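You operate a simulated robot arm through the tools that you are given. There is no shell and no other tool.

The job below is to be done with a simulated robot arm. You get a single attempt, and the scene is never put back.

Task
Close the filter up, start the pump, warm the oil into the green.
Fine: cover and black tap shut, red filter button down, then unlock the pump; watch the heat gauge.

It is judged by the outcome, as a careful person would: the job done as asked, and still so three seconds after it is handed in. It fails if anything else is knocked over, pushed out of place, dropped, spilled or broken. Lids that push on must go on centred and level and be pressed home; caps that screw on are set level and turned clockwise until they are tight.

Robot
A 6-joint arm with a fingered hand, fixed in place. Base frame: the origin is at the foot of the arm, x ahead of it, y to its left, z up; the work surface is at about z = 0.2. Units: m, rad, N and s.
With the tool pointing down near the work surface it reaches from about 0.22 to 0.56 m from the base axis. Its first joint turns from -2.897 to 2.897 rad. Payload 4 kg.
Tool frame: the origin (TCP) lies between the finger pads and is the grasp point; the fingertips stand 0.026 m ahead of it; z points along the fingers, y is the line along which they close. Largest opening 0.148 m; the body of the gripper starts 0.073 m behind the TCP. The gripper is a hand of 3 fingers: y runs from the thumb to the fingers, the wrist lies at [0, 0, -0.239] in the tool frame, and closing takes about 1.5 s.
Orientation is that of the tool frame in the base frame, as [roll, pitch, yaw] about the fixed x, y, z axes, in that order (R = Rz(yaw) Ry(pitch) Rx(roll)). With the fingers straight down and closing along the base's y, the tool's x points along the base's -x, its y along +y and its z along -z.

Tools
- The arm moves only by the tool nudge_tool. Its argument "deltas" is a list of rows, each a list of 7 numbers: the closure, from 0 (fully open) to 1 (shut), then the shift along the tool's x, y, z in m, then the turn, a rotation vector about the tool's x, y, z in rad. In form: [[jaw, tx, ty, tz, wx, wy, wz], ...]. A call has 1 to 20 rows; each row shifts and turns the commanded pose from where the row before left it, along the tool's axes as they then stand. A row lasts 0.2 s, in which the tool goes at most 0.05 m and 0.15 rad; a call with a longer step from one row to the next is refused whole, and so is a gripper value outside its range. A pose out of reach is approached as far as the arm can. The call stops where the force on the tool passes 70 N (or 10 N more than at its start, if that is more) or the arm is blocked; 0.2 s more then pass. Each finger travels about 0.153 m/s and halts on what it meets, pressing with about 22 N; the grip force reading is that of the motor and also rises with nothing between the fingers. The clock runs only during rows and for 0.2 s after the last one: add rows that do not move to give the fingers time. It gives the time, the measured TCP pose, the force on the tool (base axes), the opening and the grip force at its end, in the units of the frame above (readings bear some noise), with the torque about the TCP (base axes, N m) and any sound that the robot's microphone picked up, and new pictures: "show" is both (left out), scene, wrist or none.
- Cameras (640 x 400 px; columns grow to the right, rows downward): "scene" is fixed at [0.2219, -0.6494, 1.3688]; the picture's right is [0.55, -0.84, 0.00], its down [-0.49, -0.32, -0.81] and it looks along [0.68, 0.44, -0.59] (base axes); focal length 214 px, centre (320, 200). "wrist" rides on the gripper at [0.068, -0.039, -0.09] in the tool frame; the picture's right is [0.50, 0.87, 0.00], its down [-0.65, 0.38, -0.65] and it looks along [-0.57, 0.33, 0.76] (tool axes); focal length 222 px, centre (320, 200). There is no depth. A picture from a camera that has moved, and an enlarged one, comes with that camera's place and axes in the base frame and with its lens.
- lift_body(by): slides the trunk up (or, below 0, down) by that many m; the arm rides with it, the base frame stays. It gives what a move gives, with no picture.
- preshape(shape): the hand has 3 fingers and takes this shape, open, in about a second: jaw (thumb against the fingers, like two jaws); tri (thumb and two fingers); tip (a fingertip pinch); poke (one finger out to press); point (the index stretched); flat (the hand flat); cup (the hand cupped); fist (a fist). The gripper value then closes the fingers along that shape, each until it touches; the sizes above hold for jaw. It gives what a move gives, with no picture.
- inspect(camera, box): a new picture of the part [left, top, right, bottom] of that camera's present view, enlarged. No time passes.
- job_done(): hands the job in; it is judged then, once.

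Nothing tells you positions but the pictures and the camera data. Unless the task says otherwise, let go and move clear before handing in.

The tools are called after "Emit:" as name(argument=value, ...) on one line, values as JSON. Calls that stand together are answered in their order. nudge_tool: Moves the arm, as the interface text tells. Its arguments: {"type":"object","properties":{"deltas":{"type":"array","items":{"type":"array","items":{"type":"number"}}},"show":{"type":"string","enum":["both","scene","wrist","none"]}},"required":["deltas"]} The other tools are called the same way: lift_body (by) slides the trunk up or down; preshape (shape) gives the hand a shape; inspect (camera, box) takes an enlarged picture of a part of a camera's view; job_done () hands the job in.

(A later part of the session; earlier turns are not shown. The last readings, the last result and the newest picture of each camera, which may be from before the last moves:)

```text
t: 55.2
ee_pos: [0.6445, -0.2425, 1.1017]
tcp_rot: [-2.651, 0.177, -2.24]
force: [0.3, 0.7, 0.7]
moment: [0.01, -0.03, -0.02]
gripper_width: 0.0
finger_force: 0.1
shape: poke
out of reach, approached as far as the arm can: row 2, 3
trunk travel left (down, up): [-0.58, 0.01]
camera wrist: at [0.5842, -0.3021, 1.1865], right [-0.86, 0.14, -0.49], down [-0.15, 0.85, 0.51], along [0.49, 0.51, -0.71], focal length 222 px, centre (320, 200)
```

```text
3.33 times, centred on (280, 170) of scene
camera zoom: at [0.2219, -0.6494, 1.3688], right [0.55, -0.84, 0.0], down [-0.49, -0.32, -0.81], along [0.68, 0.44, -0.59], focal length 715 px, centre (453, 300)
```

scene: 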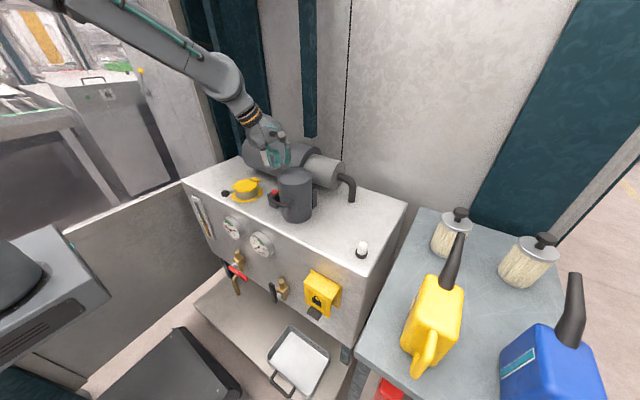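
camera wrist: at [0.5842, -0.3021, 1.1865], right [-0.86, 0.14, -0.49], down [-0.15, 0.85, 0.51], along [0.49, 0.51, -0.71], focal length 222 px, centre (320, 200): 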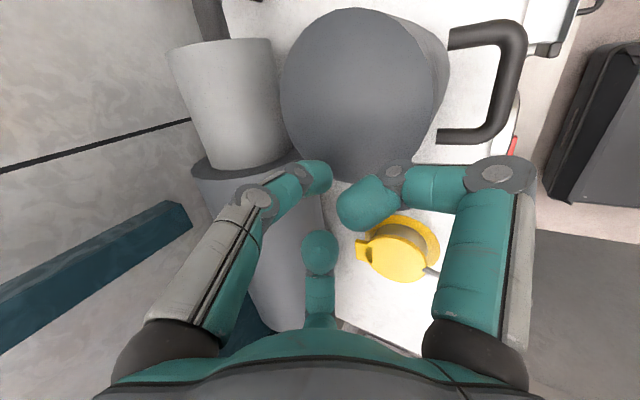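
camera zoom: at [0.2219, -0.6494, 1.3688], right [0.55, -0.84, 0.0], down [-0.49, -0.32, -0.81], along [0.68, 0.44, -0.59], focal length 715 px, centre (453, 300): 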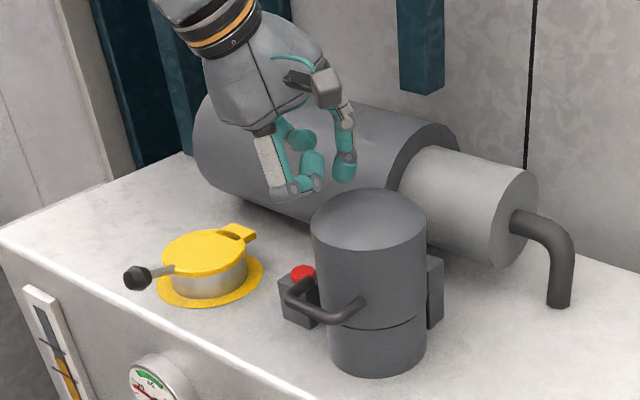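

Emit:
nudge_tool(deltas=[[0, 0, 0, 0, 0, 0, 0.15], [0, 0, 0, 0, 0, 0, 0.15], [0, 0.0238, -0.0226, 0.0007, 0, 0, 0], [0, 0, 0, 0, 0, 0, 0]], show="none")

Emit:
inspect(camera="scene", box=[220, 110, 340, 230])

Emit:
inspect(camera="wrist", box=[180, 0, 500, 240])

```text
t: 56.2
ee_pos: [0.6348, -0.275, 1.1024]
tcp_rot: [-2.731, 0.328, -2.497]
force: [0.2, -0.4, 0.0]
moment: [0.0, 0.02, 0.03]
gripper_width: 0.0002
finger_force: 0.0
shape: poke
trunk travel left (down, up): [-0.58, 0.01]
```

```text
3.33 times, centred on (280, 170) of scene
camera zoom: at [0.2219, -0.6494, 1.3688], right [0.55, -0.84, 0.0], down [-0.49, -0.32, -0.81], along [0.68, 0.44, -0.59], focal length 715 px, centre (453, 300)
```

zoom: 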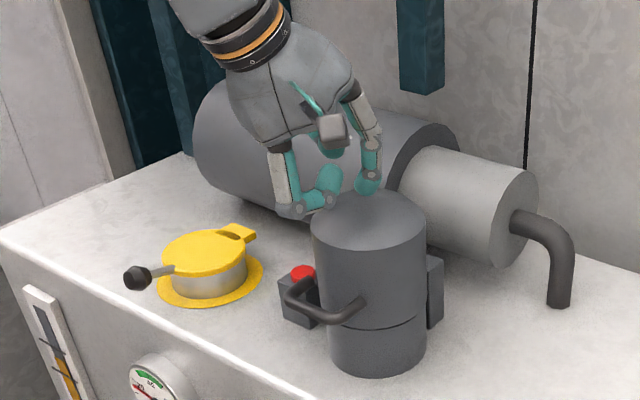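

```text
1.67 times, centred on (340, 120) of wrist
camera zoom: at [0.5581, -0.3317, 1.1736], right [-0.77, 0.42, -0.49], down [0.02, 0.77, 0.64], along [0.64, 0.48, -0.6], focal length 370 px, centre (287, 333)
```

zoom: 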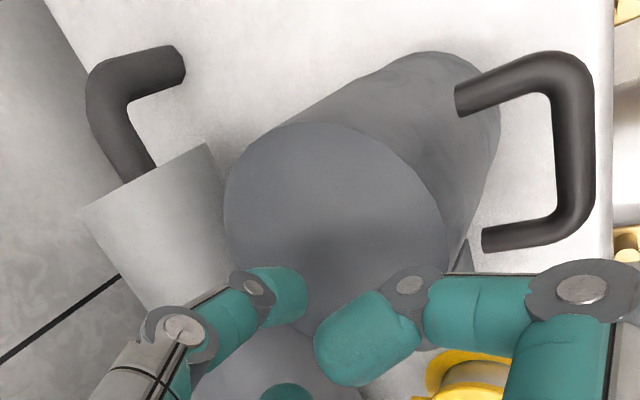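

Emit:
nudge_tool(deltas=[[0, 0.0032, 0.0038, 0.0087, 0, 0, 0], [0, 0.0013, 0.0015, 0.0035, 0, 0, 0], [0, 0.0013, 0.0015, 0.0035, 0, 0, 0], [0, 0.0013, 0.0015, 0.0035, 0, 0, 0]], show="none")

```text
t: 57.2
ee_pos: [0.6345, -0.2739, 1.0863]
tcp_rot: [-2.719, 0.331, -2.493]
force: [0.9, 2.6, 37.8]
moment: [-0.16, -0.33, 0.03]
gripper_width: 0.0002
finger_force: 0.1
shape: poke
trunk travel left (down, up): [-0.58, 0.01]
```

38 N on top and it's solid, so the bell is seated. I'll lift off, unroll the wrist, and head to the front for the black tap.

Emit:
nudge_tool(deltas=[[0, 0, 0, -0.045, 0, 0, 0], [0, 0, 0, -0.045, 0, 0, 0], [0, 0, 0, 0, 0, 0, 0.13], [0, 0, 0, 0, 0, 0, 0.13], [0, 0, 0, 0, 0, 0, 0.13], [0, 0, 0, 0, 0, 0, 0.13], [0, 0, 0, 0, 0, 0, 0.13]])

Emit:
inspect(camera="scene", box=[220, 130, 340, 250])

```text
t: 58.8
ee_pos: [0.5915, -0.2625, 1.158]
tcp_rot: [-3.021, 0.506, 3.097]
force: [-0.7, 0.5, 0.3]
moment: [0.0, -0.02, -0.01]
gripper_width: 0.0002
finger_force: 0.1
shape: poke
trunk travel left (down, up): [-0.58, 0.01]
camera wrist: at [0.4854, -0.2844, 1.2085], right [-0.35, 0.88, -0.33], down [0.3, 0.44, 0.85], along [0.89, 0.19, -0.42], focal length 222 px, centre (320, 200)
```

scene: 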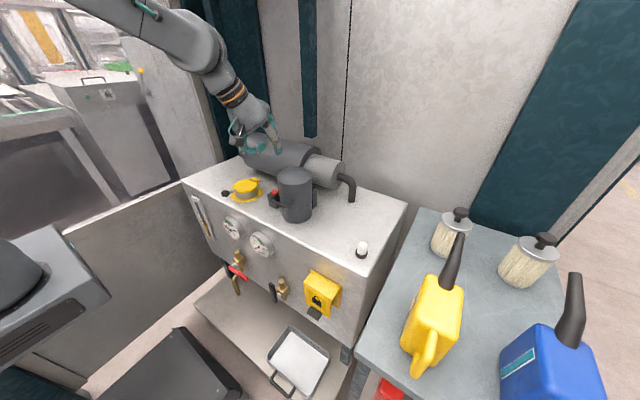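
wrist: 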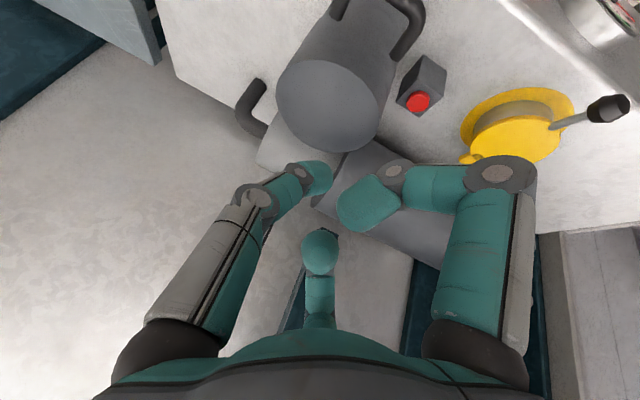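

```text
3.33 times, centred on (280, 190) of scene
camera zoom: at [0.2219, -0.6494, 1.3688], right [0.55, -0.84, 0.0], down [-0.49, -0.32, -0.81], along [0.68, 0.44, -0.59], focal length 715 px, centre (453, 233)
```

zoom: 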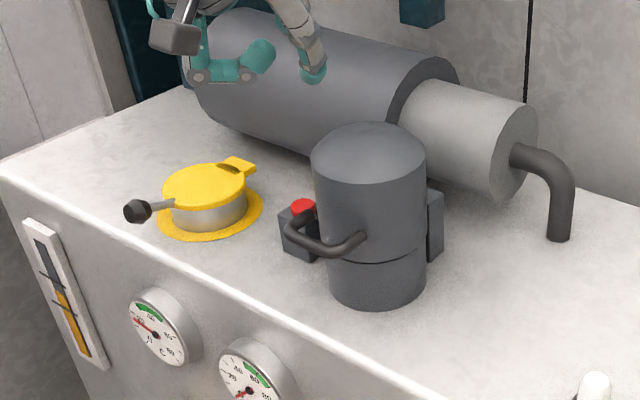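

Now I'll bring the hand upright, back off in front of the unit, and lower the trunk for a close look at the black tap.

Emit:
nudge_tool(deltas=[[0, 0, 0, 0, 0, 0.1265, 0], [0, 0, 0, 0, 0, 0.1265, 0], [0, 0, 0, 0, 0, 0.1265, 0], [0, 0, 0, 0, 0, 0.1265, 0], [0, 0.0475, 0, 0, 0, 0, 0], [0, 0.0475, 0, 0, 0, 0, 0], [0, 0.0475, 0, 0, 0, 0, 0], [0, 0.0475, 0, 0, 0, 0, 0]], show="none")

Emit:
lift_body(by=-0.3)

Emit:
nudge_tool(deltas=[[0, 0, 0, 0, 0, 0, 0]])

```text
t: 60.6
ee_pos: [0.4014, -0.2422, 1.1605]
tcp_rot: [-3.036, 0.003, 3.037]
force: [-0.3, -0.6, -0.2]
moment: [-0.05, -0.07, 0.01]
gripper_width: 0.0001
finger_force: 0.1
shape: poke
trunk travel left (down, up): [-0.58, 0.01]
```

```text
t: 63.6
ee_pos: [0.4037, -0.2431, 0.8602]
tcp_rot: [-3.033, 0.004, 3.037]
force: [-0.4, 1.0, -0.6]
moment: [0.01, -0.01, 0.02]
gripper_width: 0.0003
finger_force: 0.0
shape: poke
trunk travel left (down, up): [-0.28, 0.31]
```

```text
t: 64.0
ee_pos: [0.4028, -0.2433, 0.859]
tcp_rot: [-3.035, 0.003, 3.039]
force: [0.1, -0.1, -0.4]
moment: [0.0, 0.0, 0.02]
gripper_width: 0.0
finger_force: 0.1
shape: poke
trunk travel left (down, up): [-0.28, 0.31]
camera wrist: at [0.3322, -0.2647, 0.9526], right [-0.41, 0.91, -0.09], down [0.7, 0.38, 0.61], along [0.59, 0.19, -0.79], focal length 222 px, centre (320, 200)
```

scene: 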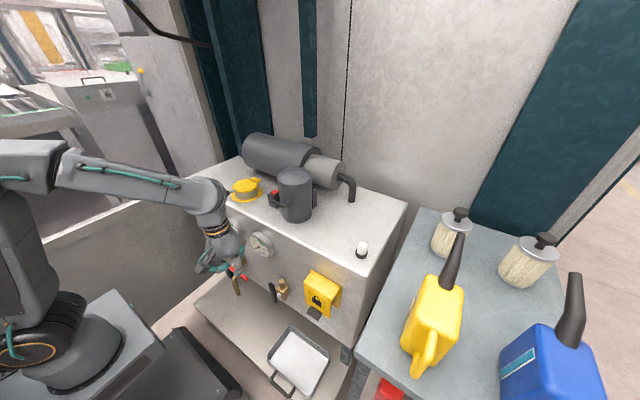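
wrist: 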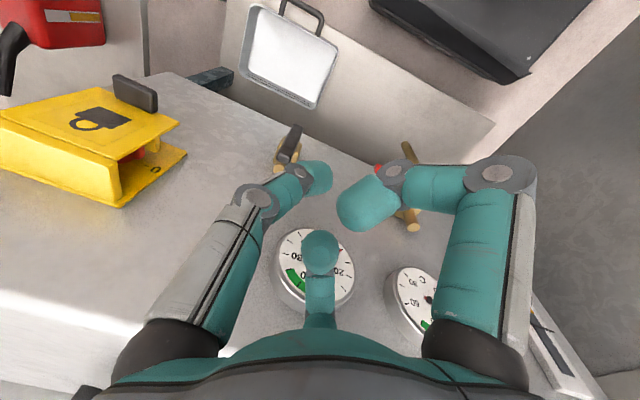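

Emit:
inspect(camera="wrist", box=[250, 110, 350, 190])

Emit:
inspect(camera="wrist", box=[0, 60, 200, 220])

Emit:
inspect(camera="scene", box=[220, 240, 350, 330])

```text
5.00 times, centred on (300, 150) of wrist
camera zoom: at [0.3322, -0.2647, 0.9526], right [-0.41, 0.91, -0.09], down [0.7, 0.38, 0.61], along [0.59, 0.19, -0.79], focal length 1111 px, centre (420, 450)
```

zoom: 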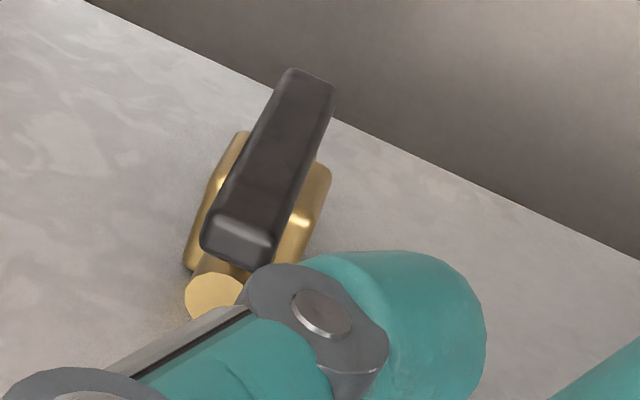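

```text
2.50 times, centred on (100, 140) of wrist
camera zoom: at [0.3322, -0.2647, 0.9526], right [-0.41, 0.91, -0.09], down [0.7, 0.38, 0.61], along [0.59, 0.19, -0.79], focal length 555 px, centre (870, 350)
```

zoom: 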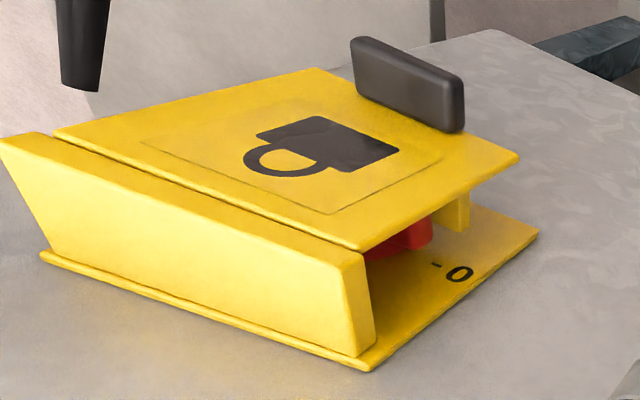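

```text
4.44 times, centred on (285, 285) of scene
camera zoom: at [0.2219, -0.6494, 1.3688], right [0.55, -0.84, 0.0], down [-0.49, -0.32, -0.81], along [0.68, 0.44, -0.59], focal length 953 px, centre (476, -178)
```

zoom: 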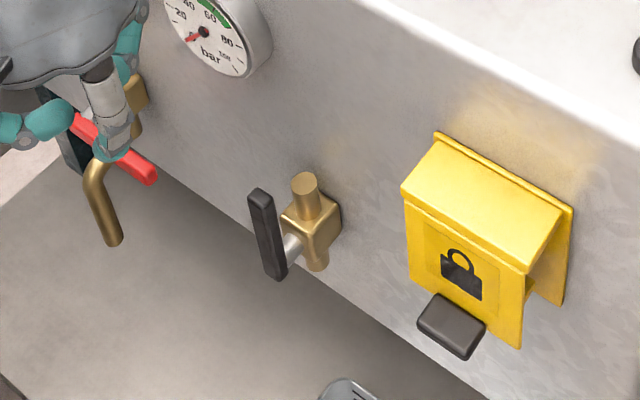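

The black lever stands upright: z≈0.57–0.69 at x≈0.49, y≈-0.275, pivot z≈0.613. The red tap's shut lever points toward -y, so shutting the black one means swinging its top end over to -y. Under the hood there's a red rotary switch marked 0–I. I'll turn the hand so the poke finger points forward.

Emit:
nudge_tool(deltas=[[0, 0, 0, 0, 0, 0, 0.1428], [0, 0, 0, 0, 0, 0, 0.1428], [0, 0, 0, 0, 0, 0, 0.1428], [0, 0, 0, 0, 0, 0, 0.1428], [0, 0, 0, 0, 0, 0, 0.1428], [0, 0, 0, 0, 0, 0, 0.1428], [0, 0, 0, 0, 0, 0, 0.1428], [0, 0, 0, 0, 0, 0, 0.1428], [0, 0, 0, 0, 0, 0, 0.1428], [0, 0, 0, 0, 0, 0, 0.1428], [0, 0, 0, 0, 0, 0, 0.1428]], show="none")

Emit:
nudge_tool(deltas=[[0, 0, 0, 0, -0.14, 0, 0], [0, 0, 0, 0, -0.14, 0, 0], [0, 0, 0, 0, -0.14, 0, 0]])

```text
t: 66.4
ee_pos: [0.4031, -0.2448, 0.8602]
tcp_rot: [3.14, 0.108, 1.466]
force: [-0.3, -0.1, -0.6]
moment: [0.01, 0.04, 0.02]
gripper_width: 0.0
finger_force: 0.1
shape: poke
trunk travel left (down, up): [-0.28, 0.31]
```

```text
t: 67.2
ee_pos: [0.4027, -0.2431, 0.8598]
tcp_rot: [2.717, 0.108, 1.468]
force: [0.4, -0.1, 0.1]
moment: [-0.01, 0.02, -0.03]
gripper_width: 0.0
finger_force: 0.1
shape: poke
trunk travel left (down, up): [-0.28, 0.31]
camera wrist: at [0.3381, -0.1614, 0.9176], right [0.84, 0.45, 0.3], down [0.02, -0.58, 0.82], along [0.54, -0.68, -0.49], focal length 222 px, centre (320, 200)
```

scene: 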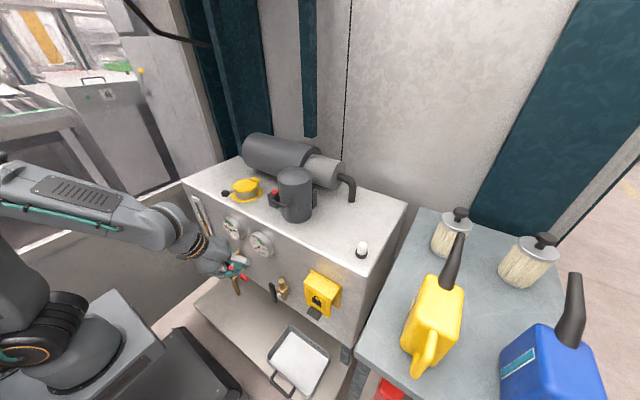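
wrist: 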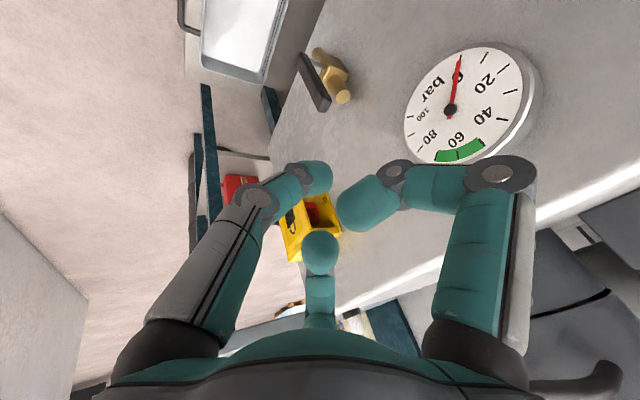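

Emit:
nudge_tool(deltas=[[0, 0, 0, 0, 0, 0.11, 0], [0, 0, 0, 0, -0.14, 0, 0], [0, 0, 0, 0, -0.14, 0, 0], [0, 0, 0, 0, -0.14, 0, 0]])

Emit:
inspect(camera="wrist", box=[220, 40, 420, 200])

```text
t: 68.2
ee_pos: [0.4032, -0.2436, 0.8581]
tcp_rot: [2.303, 0.007, 1.51]
force: [0.3, -0.1, 0.1]
moment: [0.01, 0.02, 0.0]
gripper_width: 0.0001
finger_force: 0.1
shape: poke
trunk travel left (down, up): [-0.28, 0.31]
camera wrist: at [0.3136, -0.1694, 0.889], right [0.61, 0.47, 0.64], down [-0.27, -0.64, 0.72], along [0.75, -0.61, -0.26], focal length 222 px, centre (320, 200)
```

scene: 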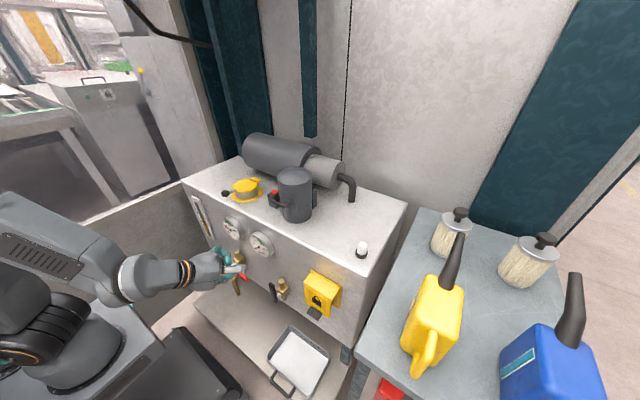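
wrist: 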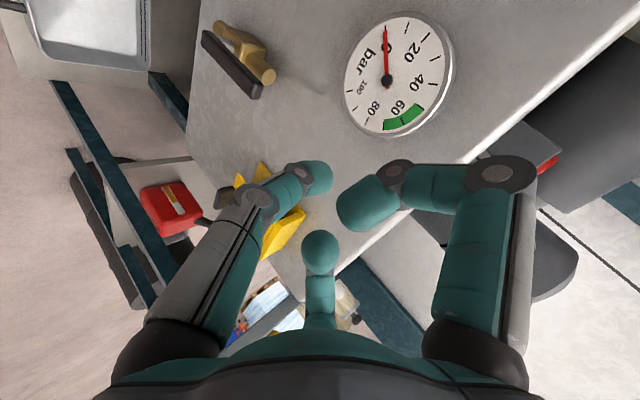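

```text
2.50 times, centred on (320, 120) of wrist
camera zoom: at [0.3136, -0.1694, 0.889], right [0.61, 0.47, 0.64], down [-0.27, -0.64, 0.72], along [0.75, -0.61, -0.26], focal length 555 px, centre (320, 400)
```

zoom: 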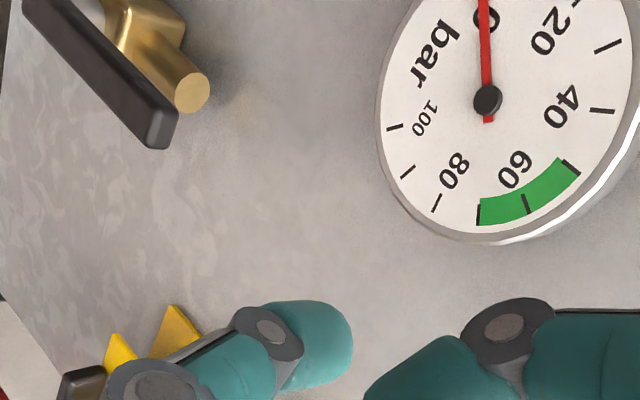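

The lever top end is at about (0.492, -0.279, 0.688). I'll bring the fingertip down on its left side (y≈-0.245), level with the upper part of the lever.

Emit:
nudge_tool(deltas=[[0, 0.0014, -0.0192, 0.041, 0, 0, 0], [0, 0.0014, -0.0192, 0.041, 0, 0, 0], [0, 0.0014, -0.0192, 0.041, 0, 0, 0], [0, 0.0014, -0.0192, 0.041, 0, 0, 0], [0, 0, 0, 0, 0, 0, 0]])

Emit:
inspect(camera="wrist", box=[180, 40, 420, 220])

Emit:
inspect(camera="scene", box=[220, 230, 350, 330])

```text
t: 69.4
ee_pos: [0.4873, -0.2581, 0.7192]
tcp_rot: [2.31, -0.002, 1.517]
force: [0.1, 0.7, -0.5]
moment: [0.01, 0.01, 0.02]
gripper_width: 0.0002
finger_force: 0.0
shape: poke
out of reach, approached as far as the arm can: row 3, 4
trunk travel left (down, up): [-0.28, 0.31]
camera wrist: at [0.3976, -0.1852, 0.7514], right [0.61, 0.47, 0.64], down [-0.26, -0.64, 0.72], along [0.75, -0.61, -0.27], focal length 222 px, centre (320, 200)
```

scene: 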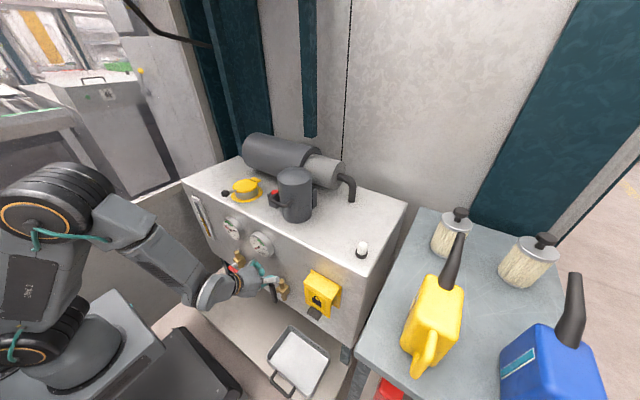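
wrist: 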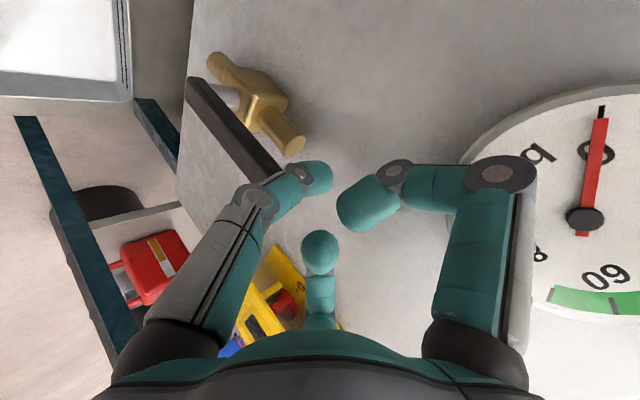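

```text
2.22 times, centred on (300, 130) of wrist
camera zoom: at [0.3976, -0.1852, 0.7514], right [0.61, 0.47, 0.64], down [-0.26, -0.64, 0.72], along [0.75, -0.61, -0.27], focal length 494 px, centre (364, 356)
```

zoom: 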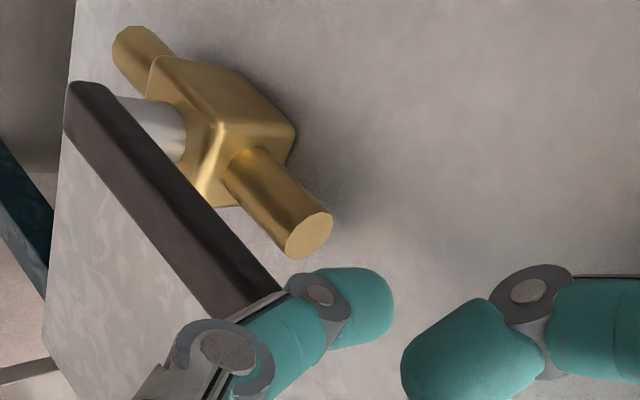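

```text
4.00 times, centred on (285, 280) of scene
camera zoom: at [0.2219, -0.6494, 1.3688], right [0.55, -0.84, 0.0], down [-0.49, -0.32, -0.81], along [0.68, 0.44, -0.59], focal length 858 px, centre (460, -120)
```

zoom: 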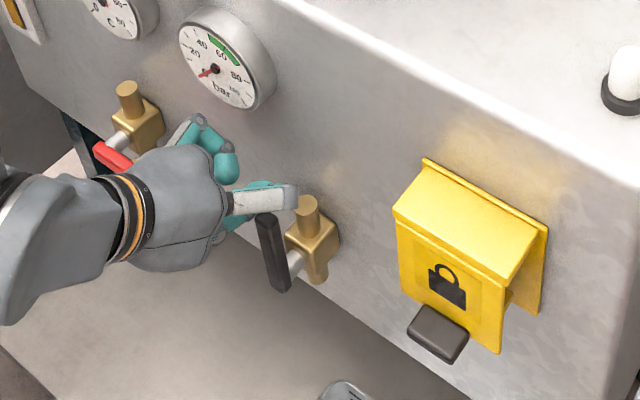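

Folding limit stopped the arm a little high, at z 0.719, with the finger just above the lever top and no contact. I'll shift left, then lower with the trunk.

Emit:
nudge_tool(deltas=[[0, 0.02, -0.004, -0.0089, 0, 0, 0], [0, 0, 0, 0, 0, 0, 0]], show="none")

Emit:
inspect(camera="wrist", box=[180, 40, 420, 220])

```text
t: 70.0
ee_pos: [0.4824, -0.2438, 0.7339]
tcp_rot: [2.306, 0.003, 1.515]
force: [-0.2, -0.7, -0.7]
moment: [0.02, -0.01, 0.01]
gripper_width: 0.0001
finger_force: 0.0
shape: poke
out of reach, approached as far as the arm can: row 1
trunk travel left (down, up): [-0.28, 0.31]
```

```text
2.22 times, centred on (300, 130) of wrist
camera zoom: at [0.3929, -0.1706, 0.7645], right [0.61, 0.47, 0.64], down [-0.27, -0.64, 0.72], along [0.75, -0.61, -0.26], focal length 494 px, centre (364, 356)
```

zoom: 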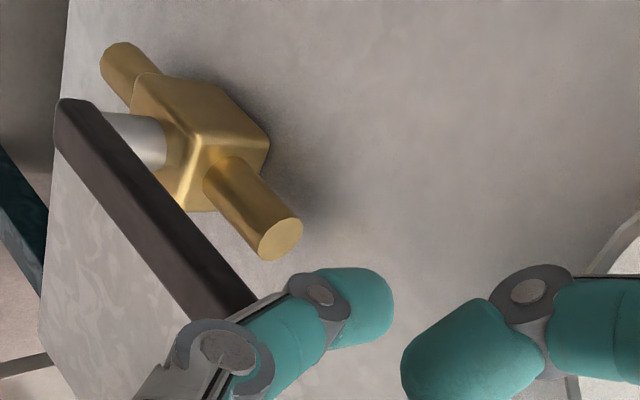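

Emit:
lift_body(by=-0.045)

Emit:
inspect(camera="wrist", box=[180, 40, 420, 220])

Emit:
inspect(camera="scene", box=[220, 230, 350, 330])

```text
t: 70.9
ee_pos: [0.4821, -0.2439, 0.6887]
tcp_rot: [2.307, 0.002, 1.514]
force: [-0.2, 0.5, 0.2]
moment: [0.01, 0.04, 0.03]
gripper_width: 0.0
finger_force: 0.1
shape: poke
trunk travel left (down, up): [-0.235, 0.355]
```

```text
2.22 times, centred on (300, 130) of wrist
camera zoom: at [0.3929, -0.1707, 0.7195], right [0.61, 0.47, 0.64], down [-0.27, -0.64, 0.72], along [0.75, -0.61, -0.26], focal length 494 px, centre (364, 356)
```

zoom: 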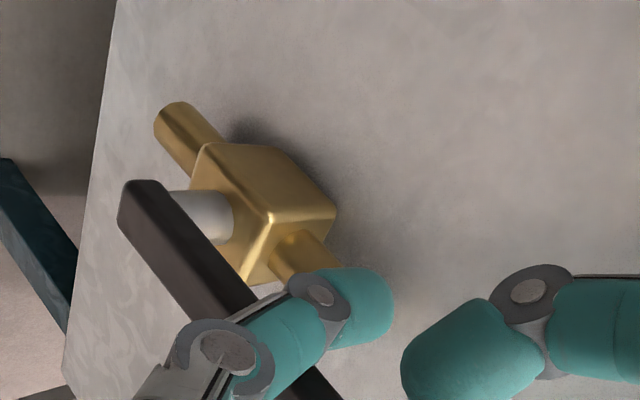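

```text
4.00 times, centred on (285, 280) of scene
camera zoom: at [0.2219, -0.6494, 1.3688], right [0.55, -0.84, 0.0], down [-0.49, -0.32, -0.81], along [0.68, 0.44, -0.59], focal length 858 px, centre (460, -120)
```

zoom: 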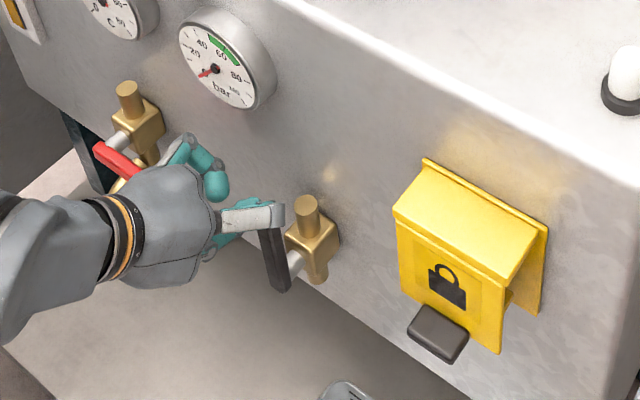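

The finger is just left of the lever's upper part. Now I'll push it to the right (-y) gently.

Emit:
nudge_tool(deltas=[[0, -0.01, 0, 0, 0, 0, 0], [0, -0.01, 0, 0, 0, 0, 0], [0, -0.01, 0, 0, 0, 0, 0], [0, -0.01, 0, 0, 0, 0, 0]], show="none")

Emit:
inspect(camera="scene", box=[220, 230, 350, 330])

Emit:
inspect(camera="wrist", box=[180, 40, 420, 220])

```text
t: 71.9
ee_pos: [0.4794, -0.2844, 0.6882]
tcp_rot: [2.306, 0.001, 1.516]
force: [-0.7, 0.2, -0.1]
moment: [-0.01, -0.02, 0.03]
gripper_width: 0.0
finger_force: 0.1
shape: poke
trunk travel left (down, up): [-0.235, 0.355]
```

```text
4.00 times, centred on (285, 280) of scene
camera zoom: at [0.2219, -0.6494, 1.3688], right [0.55, -0.84, 0.0], down [-0.49, -0.32, -0.81], along [0.68, 0.44, -0.59], focal length 858 px, centre (460, -120)
```

zoom: 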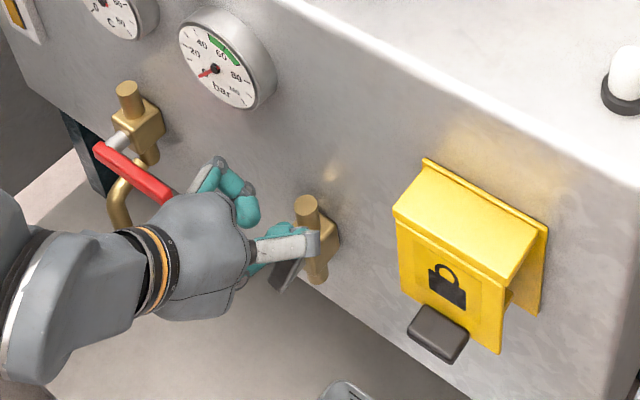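

```text
2.22 times, centred on (300, 130) of wrist
camera zoom: at [0.3898, -0.211, 0.7196], right [0.61, 0.47, 0.64], down [-0.27, -0.64, 0.72], along [0.75, -0.61, -0.26], focal length 494 px, centre (364, 356)
```

zoom: 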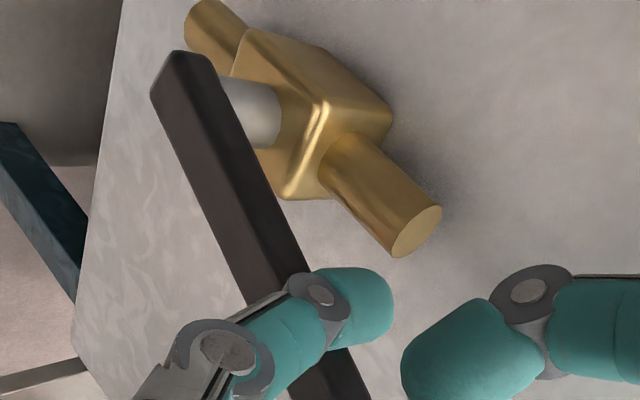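

The lever is turning freely. I'll follow it around its arc, over and down.

Emit:
nudge_tool(deltas=[[0, -0.0097, -0.0022, 0.002, 0, 0, 0], [0, -0.0097, -0.0029, 0.0026, 0, 0, 0], [0, -0.0097, -0.0035, 0.0031, 0, 0, 0], [0, 0, 0, 0, 0, 0, 0]], show="none")

Emit:
inspect(camera="scene", box=[220, 230, 350, 330])

Emit:
inspect(camera="wrist", box=[180, 40, 420, 220])

```text
t: 72.9
ee_pos: [0.4784, -0.313, 0.6785]
tcp_rot: [2.305, 0.002, 1.514]
force: [1.5, 0.7, 0.0]
moment: [0.0, -0.03, 0.03]
gripper_width: 0.0002
finger_force: 0.0
shape: poke
trunk travel left (down, up): [-0.235, 0.355]
```

```text
4.00 times, centred on (285, 280) of scene
camera zoom: at [0.2219, -0.6494, 1.3688], right [0.55, -0.84, 0.0], down [-0.49, -0.32, -0.81], along [0.68, 0.44, -0.59], focal length 858 px, centre (460, -120)
```

zoom: 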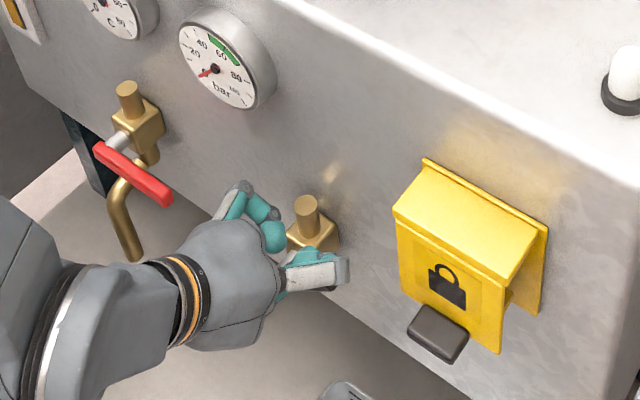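

```text
2.22 times, centred on (300, 130) of wrist
camera zoom: at [0.3892, -0.2401, 0.7087], right [0.61, 0.47, 0.64], down [-0.27, -0.64, 0.72], along [0.75, -0.61, -0.26], focal length 494 px, centre (364, 356)
```

zoom: 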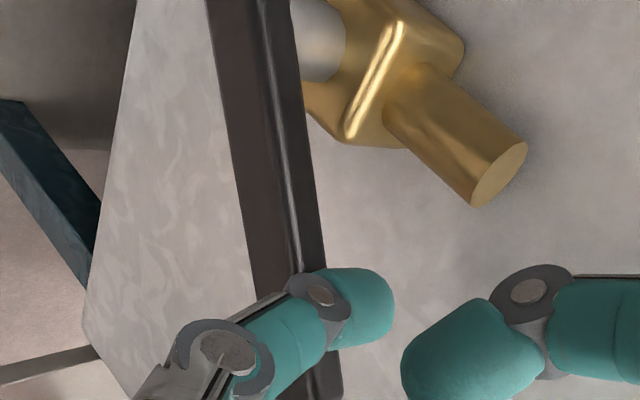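

Emit:
nudge_tool(deltas=[[0, -0.0065, -0.0045, 0.004, 0, 0, 0], [0, -0.0055, -0.0056, 0.005, 0, 0, 0], [0, -0.004, -0.0067, 0.006, 0, 0, 0], [0, 0, 0, 0, 0, 0, 0]], show="none")

Emit:
inspect(camera="wrist", box=[180, 20, 420, 220])

Emit:
inspect(camera="scene", box=[220, 230, 350, 330])

```text
t: 73.9
ee_pos: [0.4771, -0.3294, 0.6537]
tcp_rot: [2.305, 0.002, 1.514]
force: [0.2, 0.9, 0.3]
moment: [0.04, 0.01, 0.02]
gripper_width: 0.0
finger_force: 0.0
shape: poke
trunk travel left (down, up): [-0.235, 0.355]
```

```text
2.00 times, centred on (300, 120) of wrist
camera zoom: at [0.3883, -0.2562, 0.6858], right [0.61, 0.47, 0.64], down [-0.27, -0.64, 0.72], along [0.75, -0.61, -0.26], focal length 444 px, centre (360, 360)
```

zoom: 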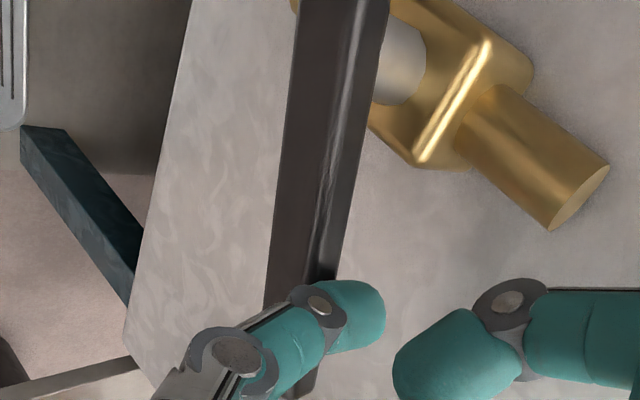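

```text
4.00 times, centred on (285, 280) of scene
camera zoom: at [0.2219, -0.6494, 1.3688], right [0.55, -0.84, 0.0], down [-0.49, -0.32, -0.81], along [0.68, 0.44, -0.59], focal length 858 px, centre (460, -120)
```

zoom: 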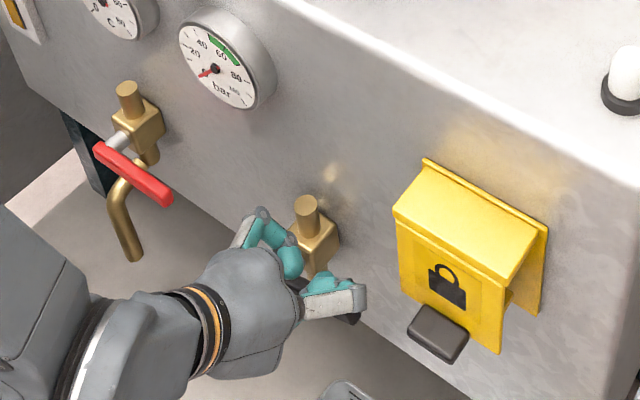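

Emit:
nudge_tool(deltas=[[0, -0.002, -0.006, 0.0053, 0, 0, 0], [0, 0, -0.006, 0.0053, 0, 0, 0], [0, 0, -0.003, 0.0027, 0, 0, 0], [0, 0, 0, 0, 0, 0, 0]], show="none")

Emit:
inspect(camera="wrist", box=[180, 20, 420, 220])

Emit:
inspect(camera="scene", box=[220, 230, 350, 330])

```text
t: 74.9
ee_pos: [0.4782, -0.3316, 0.6344]
tcp_rot: [2.307, 0.001, 1.515]
force: [-0.6, 0.0, 0.9]
moment: [0.02, 0.02, -0.04]
gripper_width: 0.0
finger_force: 0.1
shape: poke
trunk travel left (down, up): [-0.235, 0.355]
```

```text
2.00 times, centred on (300, 120) of wrist
camera zoom: at [0.3879, -0.2575, 0.6656], right [0.61, 0.47, 0.64], down [-0.27, -0.64, 0.72], along [0.75, -0.61, -0.26], focal length 444 px, centre (360, 360)
```

zoom: 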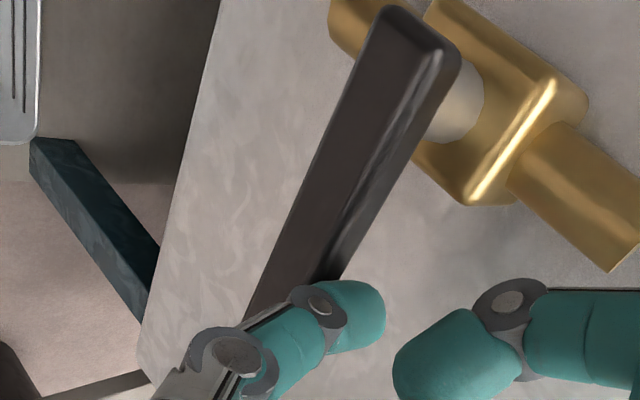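

```text
4.00 times, centred on (285, 280) of scene
camera zoom: at [0.2219, -0.6494, 1.3688], right [0.55, -0.84, 0.0], down [-0.49, -0.32, -0.81], along [0.68, 0.44, -0.59], focal length 858 px, centre (460, -120)
```

zoom: 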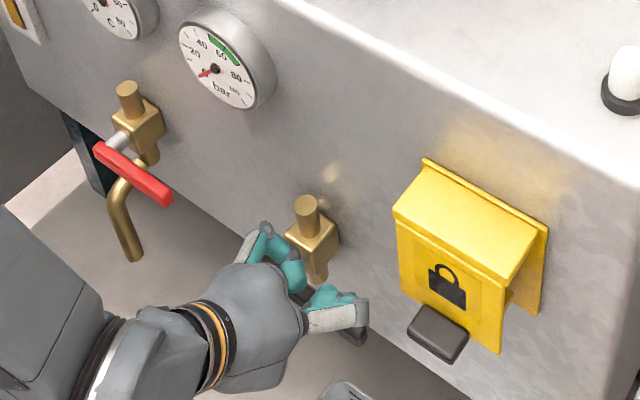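

The lever looks about a quarter-turn round now. I'll back the finger off to judge its angle.

Emit:
nudge_tool(deltas=[[0, 0, 0.015, -0.02, 0, 0, 0], [0, 0.02, 0.02, -0.035, 0, 0, 0], [0, 0.02, 0, -0.035, 0, 0, 0]], show="none")

Emit:
inspect(camera="wrist", box=[160, 0, 400, 200])

Emit:
inspect(camera="scene", box=[220, 230, 350, 330])

```text
t: 75.7
ee_pos: [0.4352, -0.2902, 0.7184]
tcp_rot: [2.308, 0.001, 1.515]
force: [0.0, 0.9, -0.1]
moment: [0.02, 0.02, 0.04]
gripper_width: 0.0
finger_force: 0.0
shape: poke
trunk travel left (down, up): [-0.235, 0.355]
```

```text
2.00 times, centred on (280, 100) of wrist
camera zoom: at [0.3459, -0.2162, 0.75], right [0.61, 0.47, 0.64], down [-0.27, -0.64, 0.72], along [0.75, -0.61, -0.26], focal length 444 px, centre (400, 400)
```

zoom: 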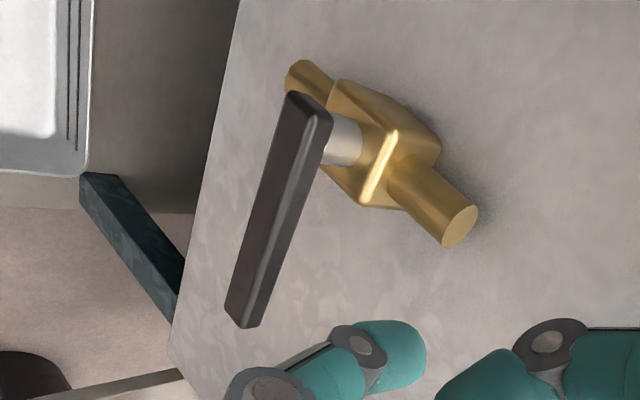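

```text
4.00 times, centred on (285, 280) of scene
camera zoom: at [0.2219, -0.6494, 1.3688], right [0.55, -0.84, 0.0], down [-0.49, -0.32, -0.81], along [0.68, 0.44, -0.59], focal length 858 px, centre (460, -120)
```

zoom: 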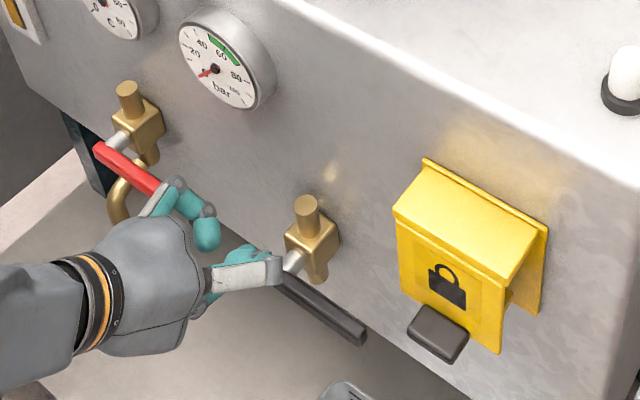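

The black lever now lies parallel to the red (shut) one. I'll go back and give it one light push to confirm it's against its stop.

Emit:
nudge_tool(deltas=[[0, -0.02, 0, 0.035, 0, 0, 0], [0, -0.02, -0.02, 0.035, 0, 0, 0], [0, 0, -0.012, 0.017, 0, 0, 0], [0, 0, -0.003, 0.003, 0, 0, 0], [0, 0, -0.003, 0.0027, 0, 0, 0]], show="none")

```text
t: 76.9
ee_pos: [0.4787, -0.331, 0.6314]
tcp_rot: [2.304, 0.002, 1.516]
force: [-1.8, 1.4, 6.1]
moment: [0.05, 0.01, 0.0]
gripper_width: 0.0
finger_force: 0.0
shape: poke
trunk travel left (down, up): [-0.235, 0.355]
```

Emit:
nudge_tool(deltas=[[0, 0, -0.0015, 0.0013, 0, 0, 0], [0, 0, 0, 0, 0, 0, 0]], show="none")

```text
t: 77.5
ee_pos: [0.4782, -0.3308, 0.6311]
tcp_rot: [2.305, 0.0, 1.515]
force: [0.0, 5.1, 27.2]
moment: [0.09, -0.03, -0.02]
gripper_width: 0.0002
finger_force: 0.1
shape: poke
trunk travel left (down, up): [-0.235, 0.355]
```

The lever is firmly against its stop (27 N), so the black tap is shut. Next is the lock hood, so I'll back off and look at it from closer.

Emit:
nudge_tool(deltas=[[0, 0, 0.012, -0.018, 0, 0, 0], [0, 0, 0.012, -0.04, 0, 0, 0], [0, 0.01, 0.01, -0.04, 0, 0, 0], [0, 0, 0.0, -0.03, 0, 0, 0]])

Emit:
inspect(camera="wrist", box=[140, 80, 360, 260])

Emit:
inspect(camera="scene", box=[250, 230, 360, 330])

```text
t: 78.5
ee_pos: [0.406, -0.3174, 0.7398]
tcp_rot: [2.308, 0.002, 1.515]
force: [-0.2, -1.2, 0.1]
moment: [0.01, -0.02, -0.03]
gripper_width: 0.0
finger_force: 0.1
shape: poke
trunk travel left (down, up): [-0.235, 0.355]
camera wrist: at [0.3164, -0.244, 0.7704], right [0.61, 0.47, 0.64], down [-0.27, -0.64, 0.72], along [0.75, -0.61, -0.26], focal length 222 px, centre (320, 200)
```

scene: 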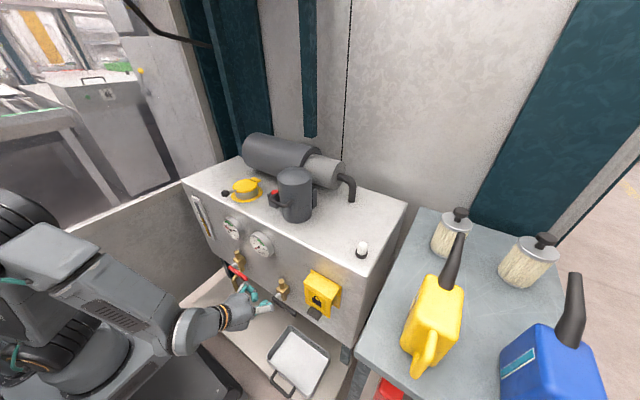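
wrist: 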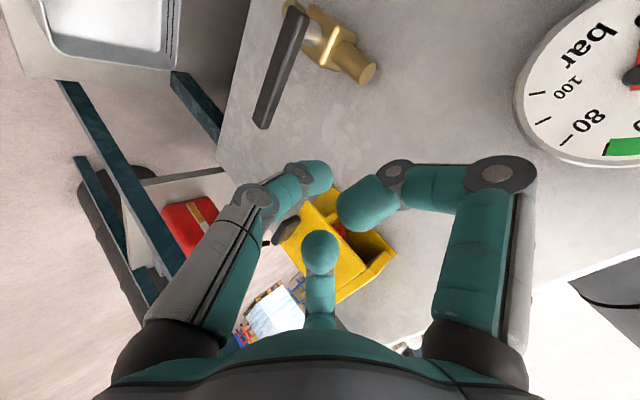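

```text
2.22 times, centred on (250, 170) of wrist
camera zoom: at [0.3164, -0.244, 0.7704], right [0.61, 0.47, 0.64], down [-0.27, -0.64, 0.72], along [0.75, -0.61, -0.26], focal length 494 px, centre (476, 267)
```

zoom: 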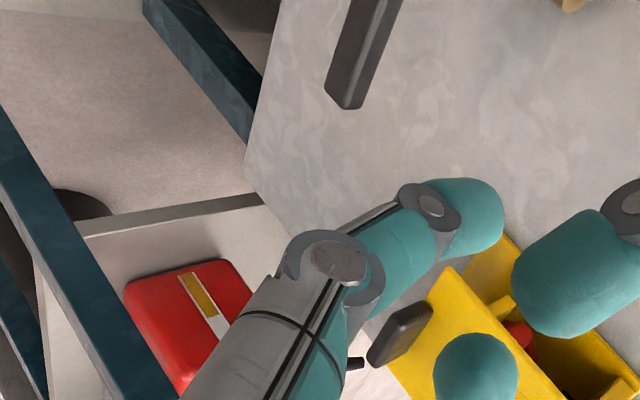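

```text
4.00 times, centred on (305, 280) of scene
camera zoom: at [0.2219, -0.6494, 1.3688], right [0.55, -0.84, 0.0], down [-0.49, -0.32, -0.81], along [0.68, 0.44, -0.59], focal length 858 px, centre (380, -120)
```

zoom: 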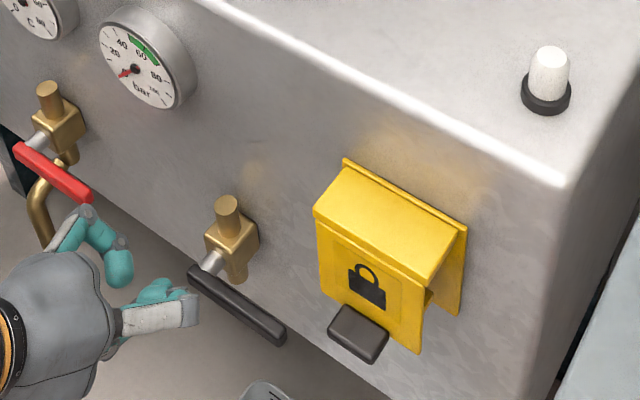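

Both taps now lie parallel (shut). For the hood I'll roll the hand back and level it, so the finger points forward under the tab with the curled finger clear of the hood's side.

Emit:
nudge_tool(deltas=[[0, 0, 0, 0, 0, 0, -0.1428], [0, 0, 0, 0, 0, 0, -0.1428], [0, 0, 0, 0, 0, 0, -0.1428], [0, 0, 0, 0, 0, 0, -0.1428], [0, 0, 0, 0, 0, 0, -0.1428], [0, 0, 0, 0, 0, 0, -0.1428]], show="none")

Emit:
nudge_tool(deltas=[[0, 0, 0, 0, 0, 0, -0.1428], [0, 0, 0, 0, 0, 0, -0.1428], [0, 0, 0, 0, 0, 0, -0.1428], [0, 0, 0, 0, 0, 0, -0.1428], [0, 0, 0, 0, 0, 0, -0.1428]])

```text
t: 79.9
ee_pos: [0.4369, -0.3368, 0.819]
tcp_rot: [2.525, 0.583, 2.179]
force: [0.3, 0.7, -0.2]
moment: [-0.01, -0.02, 0.03]
gripper_width: 0.0
finger_force: 0.1
shape: poke
out of reach, approached as far as the arm can: row 3, 4, 5, 6
trunk travel left (down, up): [-0.235, 0.355]
```

```text
t: 81.1
ee_pos: [0.5296, -0.3123, 0.9403]
tcp_rot: [-3.136, 0.816, 3.073]
force: [-0.1, 1.1, 0.1]
moment: [0.04, 0.03, 0.02]
gripper_width: 0.0
finger_force: 0.0
shape: poke
out of reach, approached as far as the arm can: row 1, 2, 3, 4, 5
trunk travel left (down, up): [-0.235, 0.355]
camera wrist: at [0.4144, -0.3425, 0.9535], right [-0.28, 0.89, -0.37], down [0.0, 0.38, 0.92], along [0.96, 0.26, -0.11], focal length 222 px, centre (320, 200)
```

scene: 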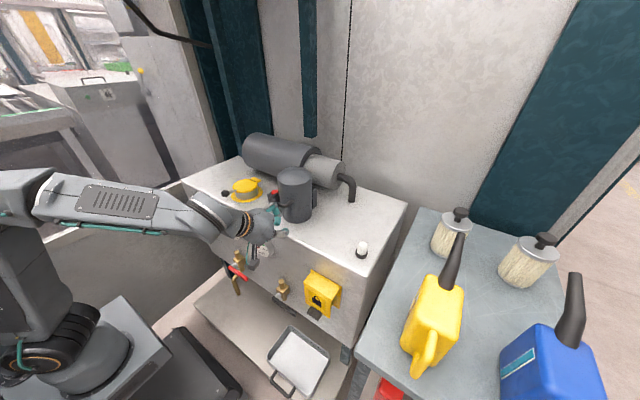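
wrist: 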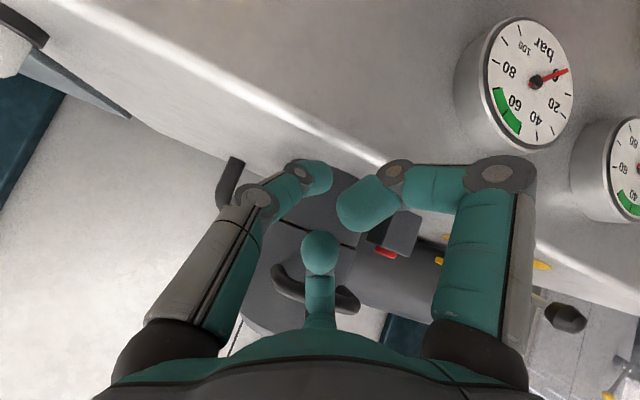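

The roll limit made the arm drift up near the bell's handle; nothing was touched. I'll roll the other way and retreat first.

Emit:
nudge_tool(deltas=[[0, 0, 0, -0.02, 0, 0, 0.1], [0, 0, 0, -0.03, 0, 0, 0.1], [0, 0, 0, -0.03, 0, 0, 0.1], [0, 0, 0, -0.03, 0, 0, 0.1]], show="none")

```text
t: 82.1
ee_pos: [0.4463, -0.3067, 1.0133]
tcp_rot: [2.736, 0.751, 2.522]
force: [0.1, -1.3, 0.8]
moment: [0.03, -0.02, 0.04]
gripper_width: 0.0
finger_force: 0.0
shape: poke
trunk travel left (down, up): [-0.235, 0.355]
```

Emit:
nudge_tool(deltas=[[0, 0, 0, 0, 0, 0, 0.14], [0, 0, 0, 0, 0, 0, 0.14], [0, 0, 0, 0, 0, 0, 0.14], [0, 0, 0, 0, 0, 0, 0.14], [0, 0, 0, 0, 0, 0, 0.14], [0, 0, 0, 0, 0, 0, 0.14], [0, 0, 0, 0, 0, 0, 0.14], [0, 0, 0, 0, 0, 0, 0.14], [0, 0, 0, 0, 0, 0, 0.14], [0, 0, 0, 0, 0, 0, 0.14]], show="none")

Emit:
nudge_tool(deltas=[[0, 0, 0, 0, 0, 0, 0.14], [0, 0, 0, 0, 0, 0, 0.14], [0, 0, 0, 0, 0, 0, 0.14], [0, 0, 0, 0, 0, 0, 0.14], [0, 0, 0, 0, 0, 0, 0.14], [0, 0, 0, 0, 0, 0, 0.14], [0, 0, 0, 0, 0, 0, 0.14], [0, 0, 0, 0, 0, 0, 0.14], [0, 0, 0, 0, 0, 0, 0.14]])

```text
t: 84.3
ee_pos: [0.4475, -0.3079, 1.0151]
tcp_rot: [2.319, -0.169, 1.359]
force: [1.0, -0.6, 0.3]
moment: [0.0, -0.01, 0.0]
gripper_width: 0.0001
finger_force: 0.0
shape: poke
trunk travel left (down, up): [-0.235, 0.355]
```

```text
t: 86.3
ee_pos: [0.4473, -0.3087, 1.0143]
tcp_rot: [3.053, -0.832, 0.064]
force: [-0.5, -0.5, 0.3]
moment: [0.0, 0.01, -0.02]
gripper_width: 0.0004
finger_force: 0.1
shape: poke
trunk travel left (down, up): [-0.235, 0.355]
camera wrist: at [0.4264, -0.2613, 1.1225], right [0.33, -0.84, 0.42], down [-0.93, -0.38, -0.02], along [0.18, -0.38, -0.91], focal length 222 px, centre (320, 200)
```

scene: 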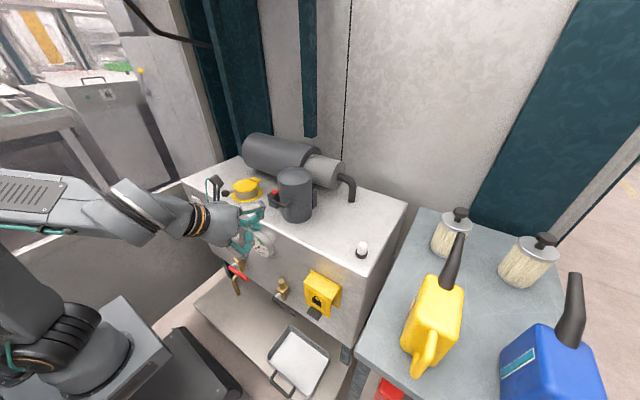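
wrist: 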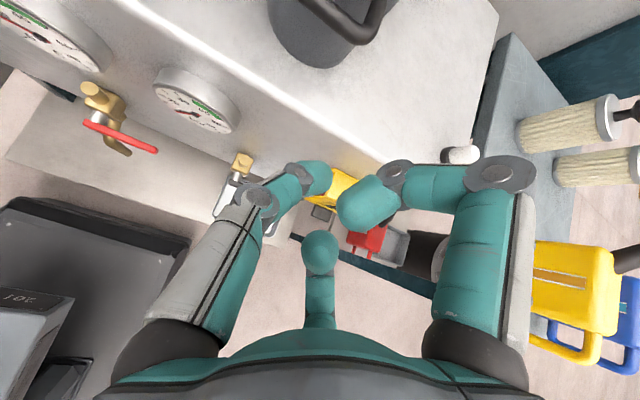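

The flipped roll works here and gives an upright view. I'll level the hand further so the finger points nearly horizontal.

Emit:
nudge_tool(deltas=[[0, 0, 0, 0, 0, 0.13, 0], [0, 0, 0, 0, 0, 0.13, 0], [0, 0, 0, 0, 0, 0.13, 0], [0, 0, 0, 0, 0, 0.13, 0]], show="none")

```text
t: 87.3
ee_pos: [0.448, -0.3072, 1.0159]
tcp_rot: [2.855, -1.348, 0.275]
force: [-0.3, 0.2, 0.1]
moment: [0.0, 0.04, 0.01]
gripper_width: 0.0
finger_force: 0.1
shape: poke
trunk travel left (down, up): [-0.235, 0.355]
```

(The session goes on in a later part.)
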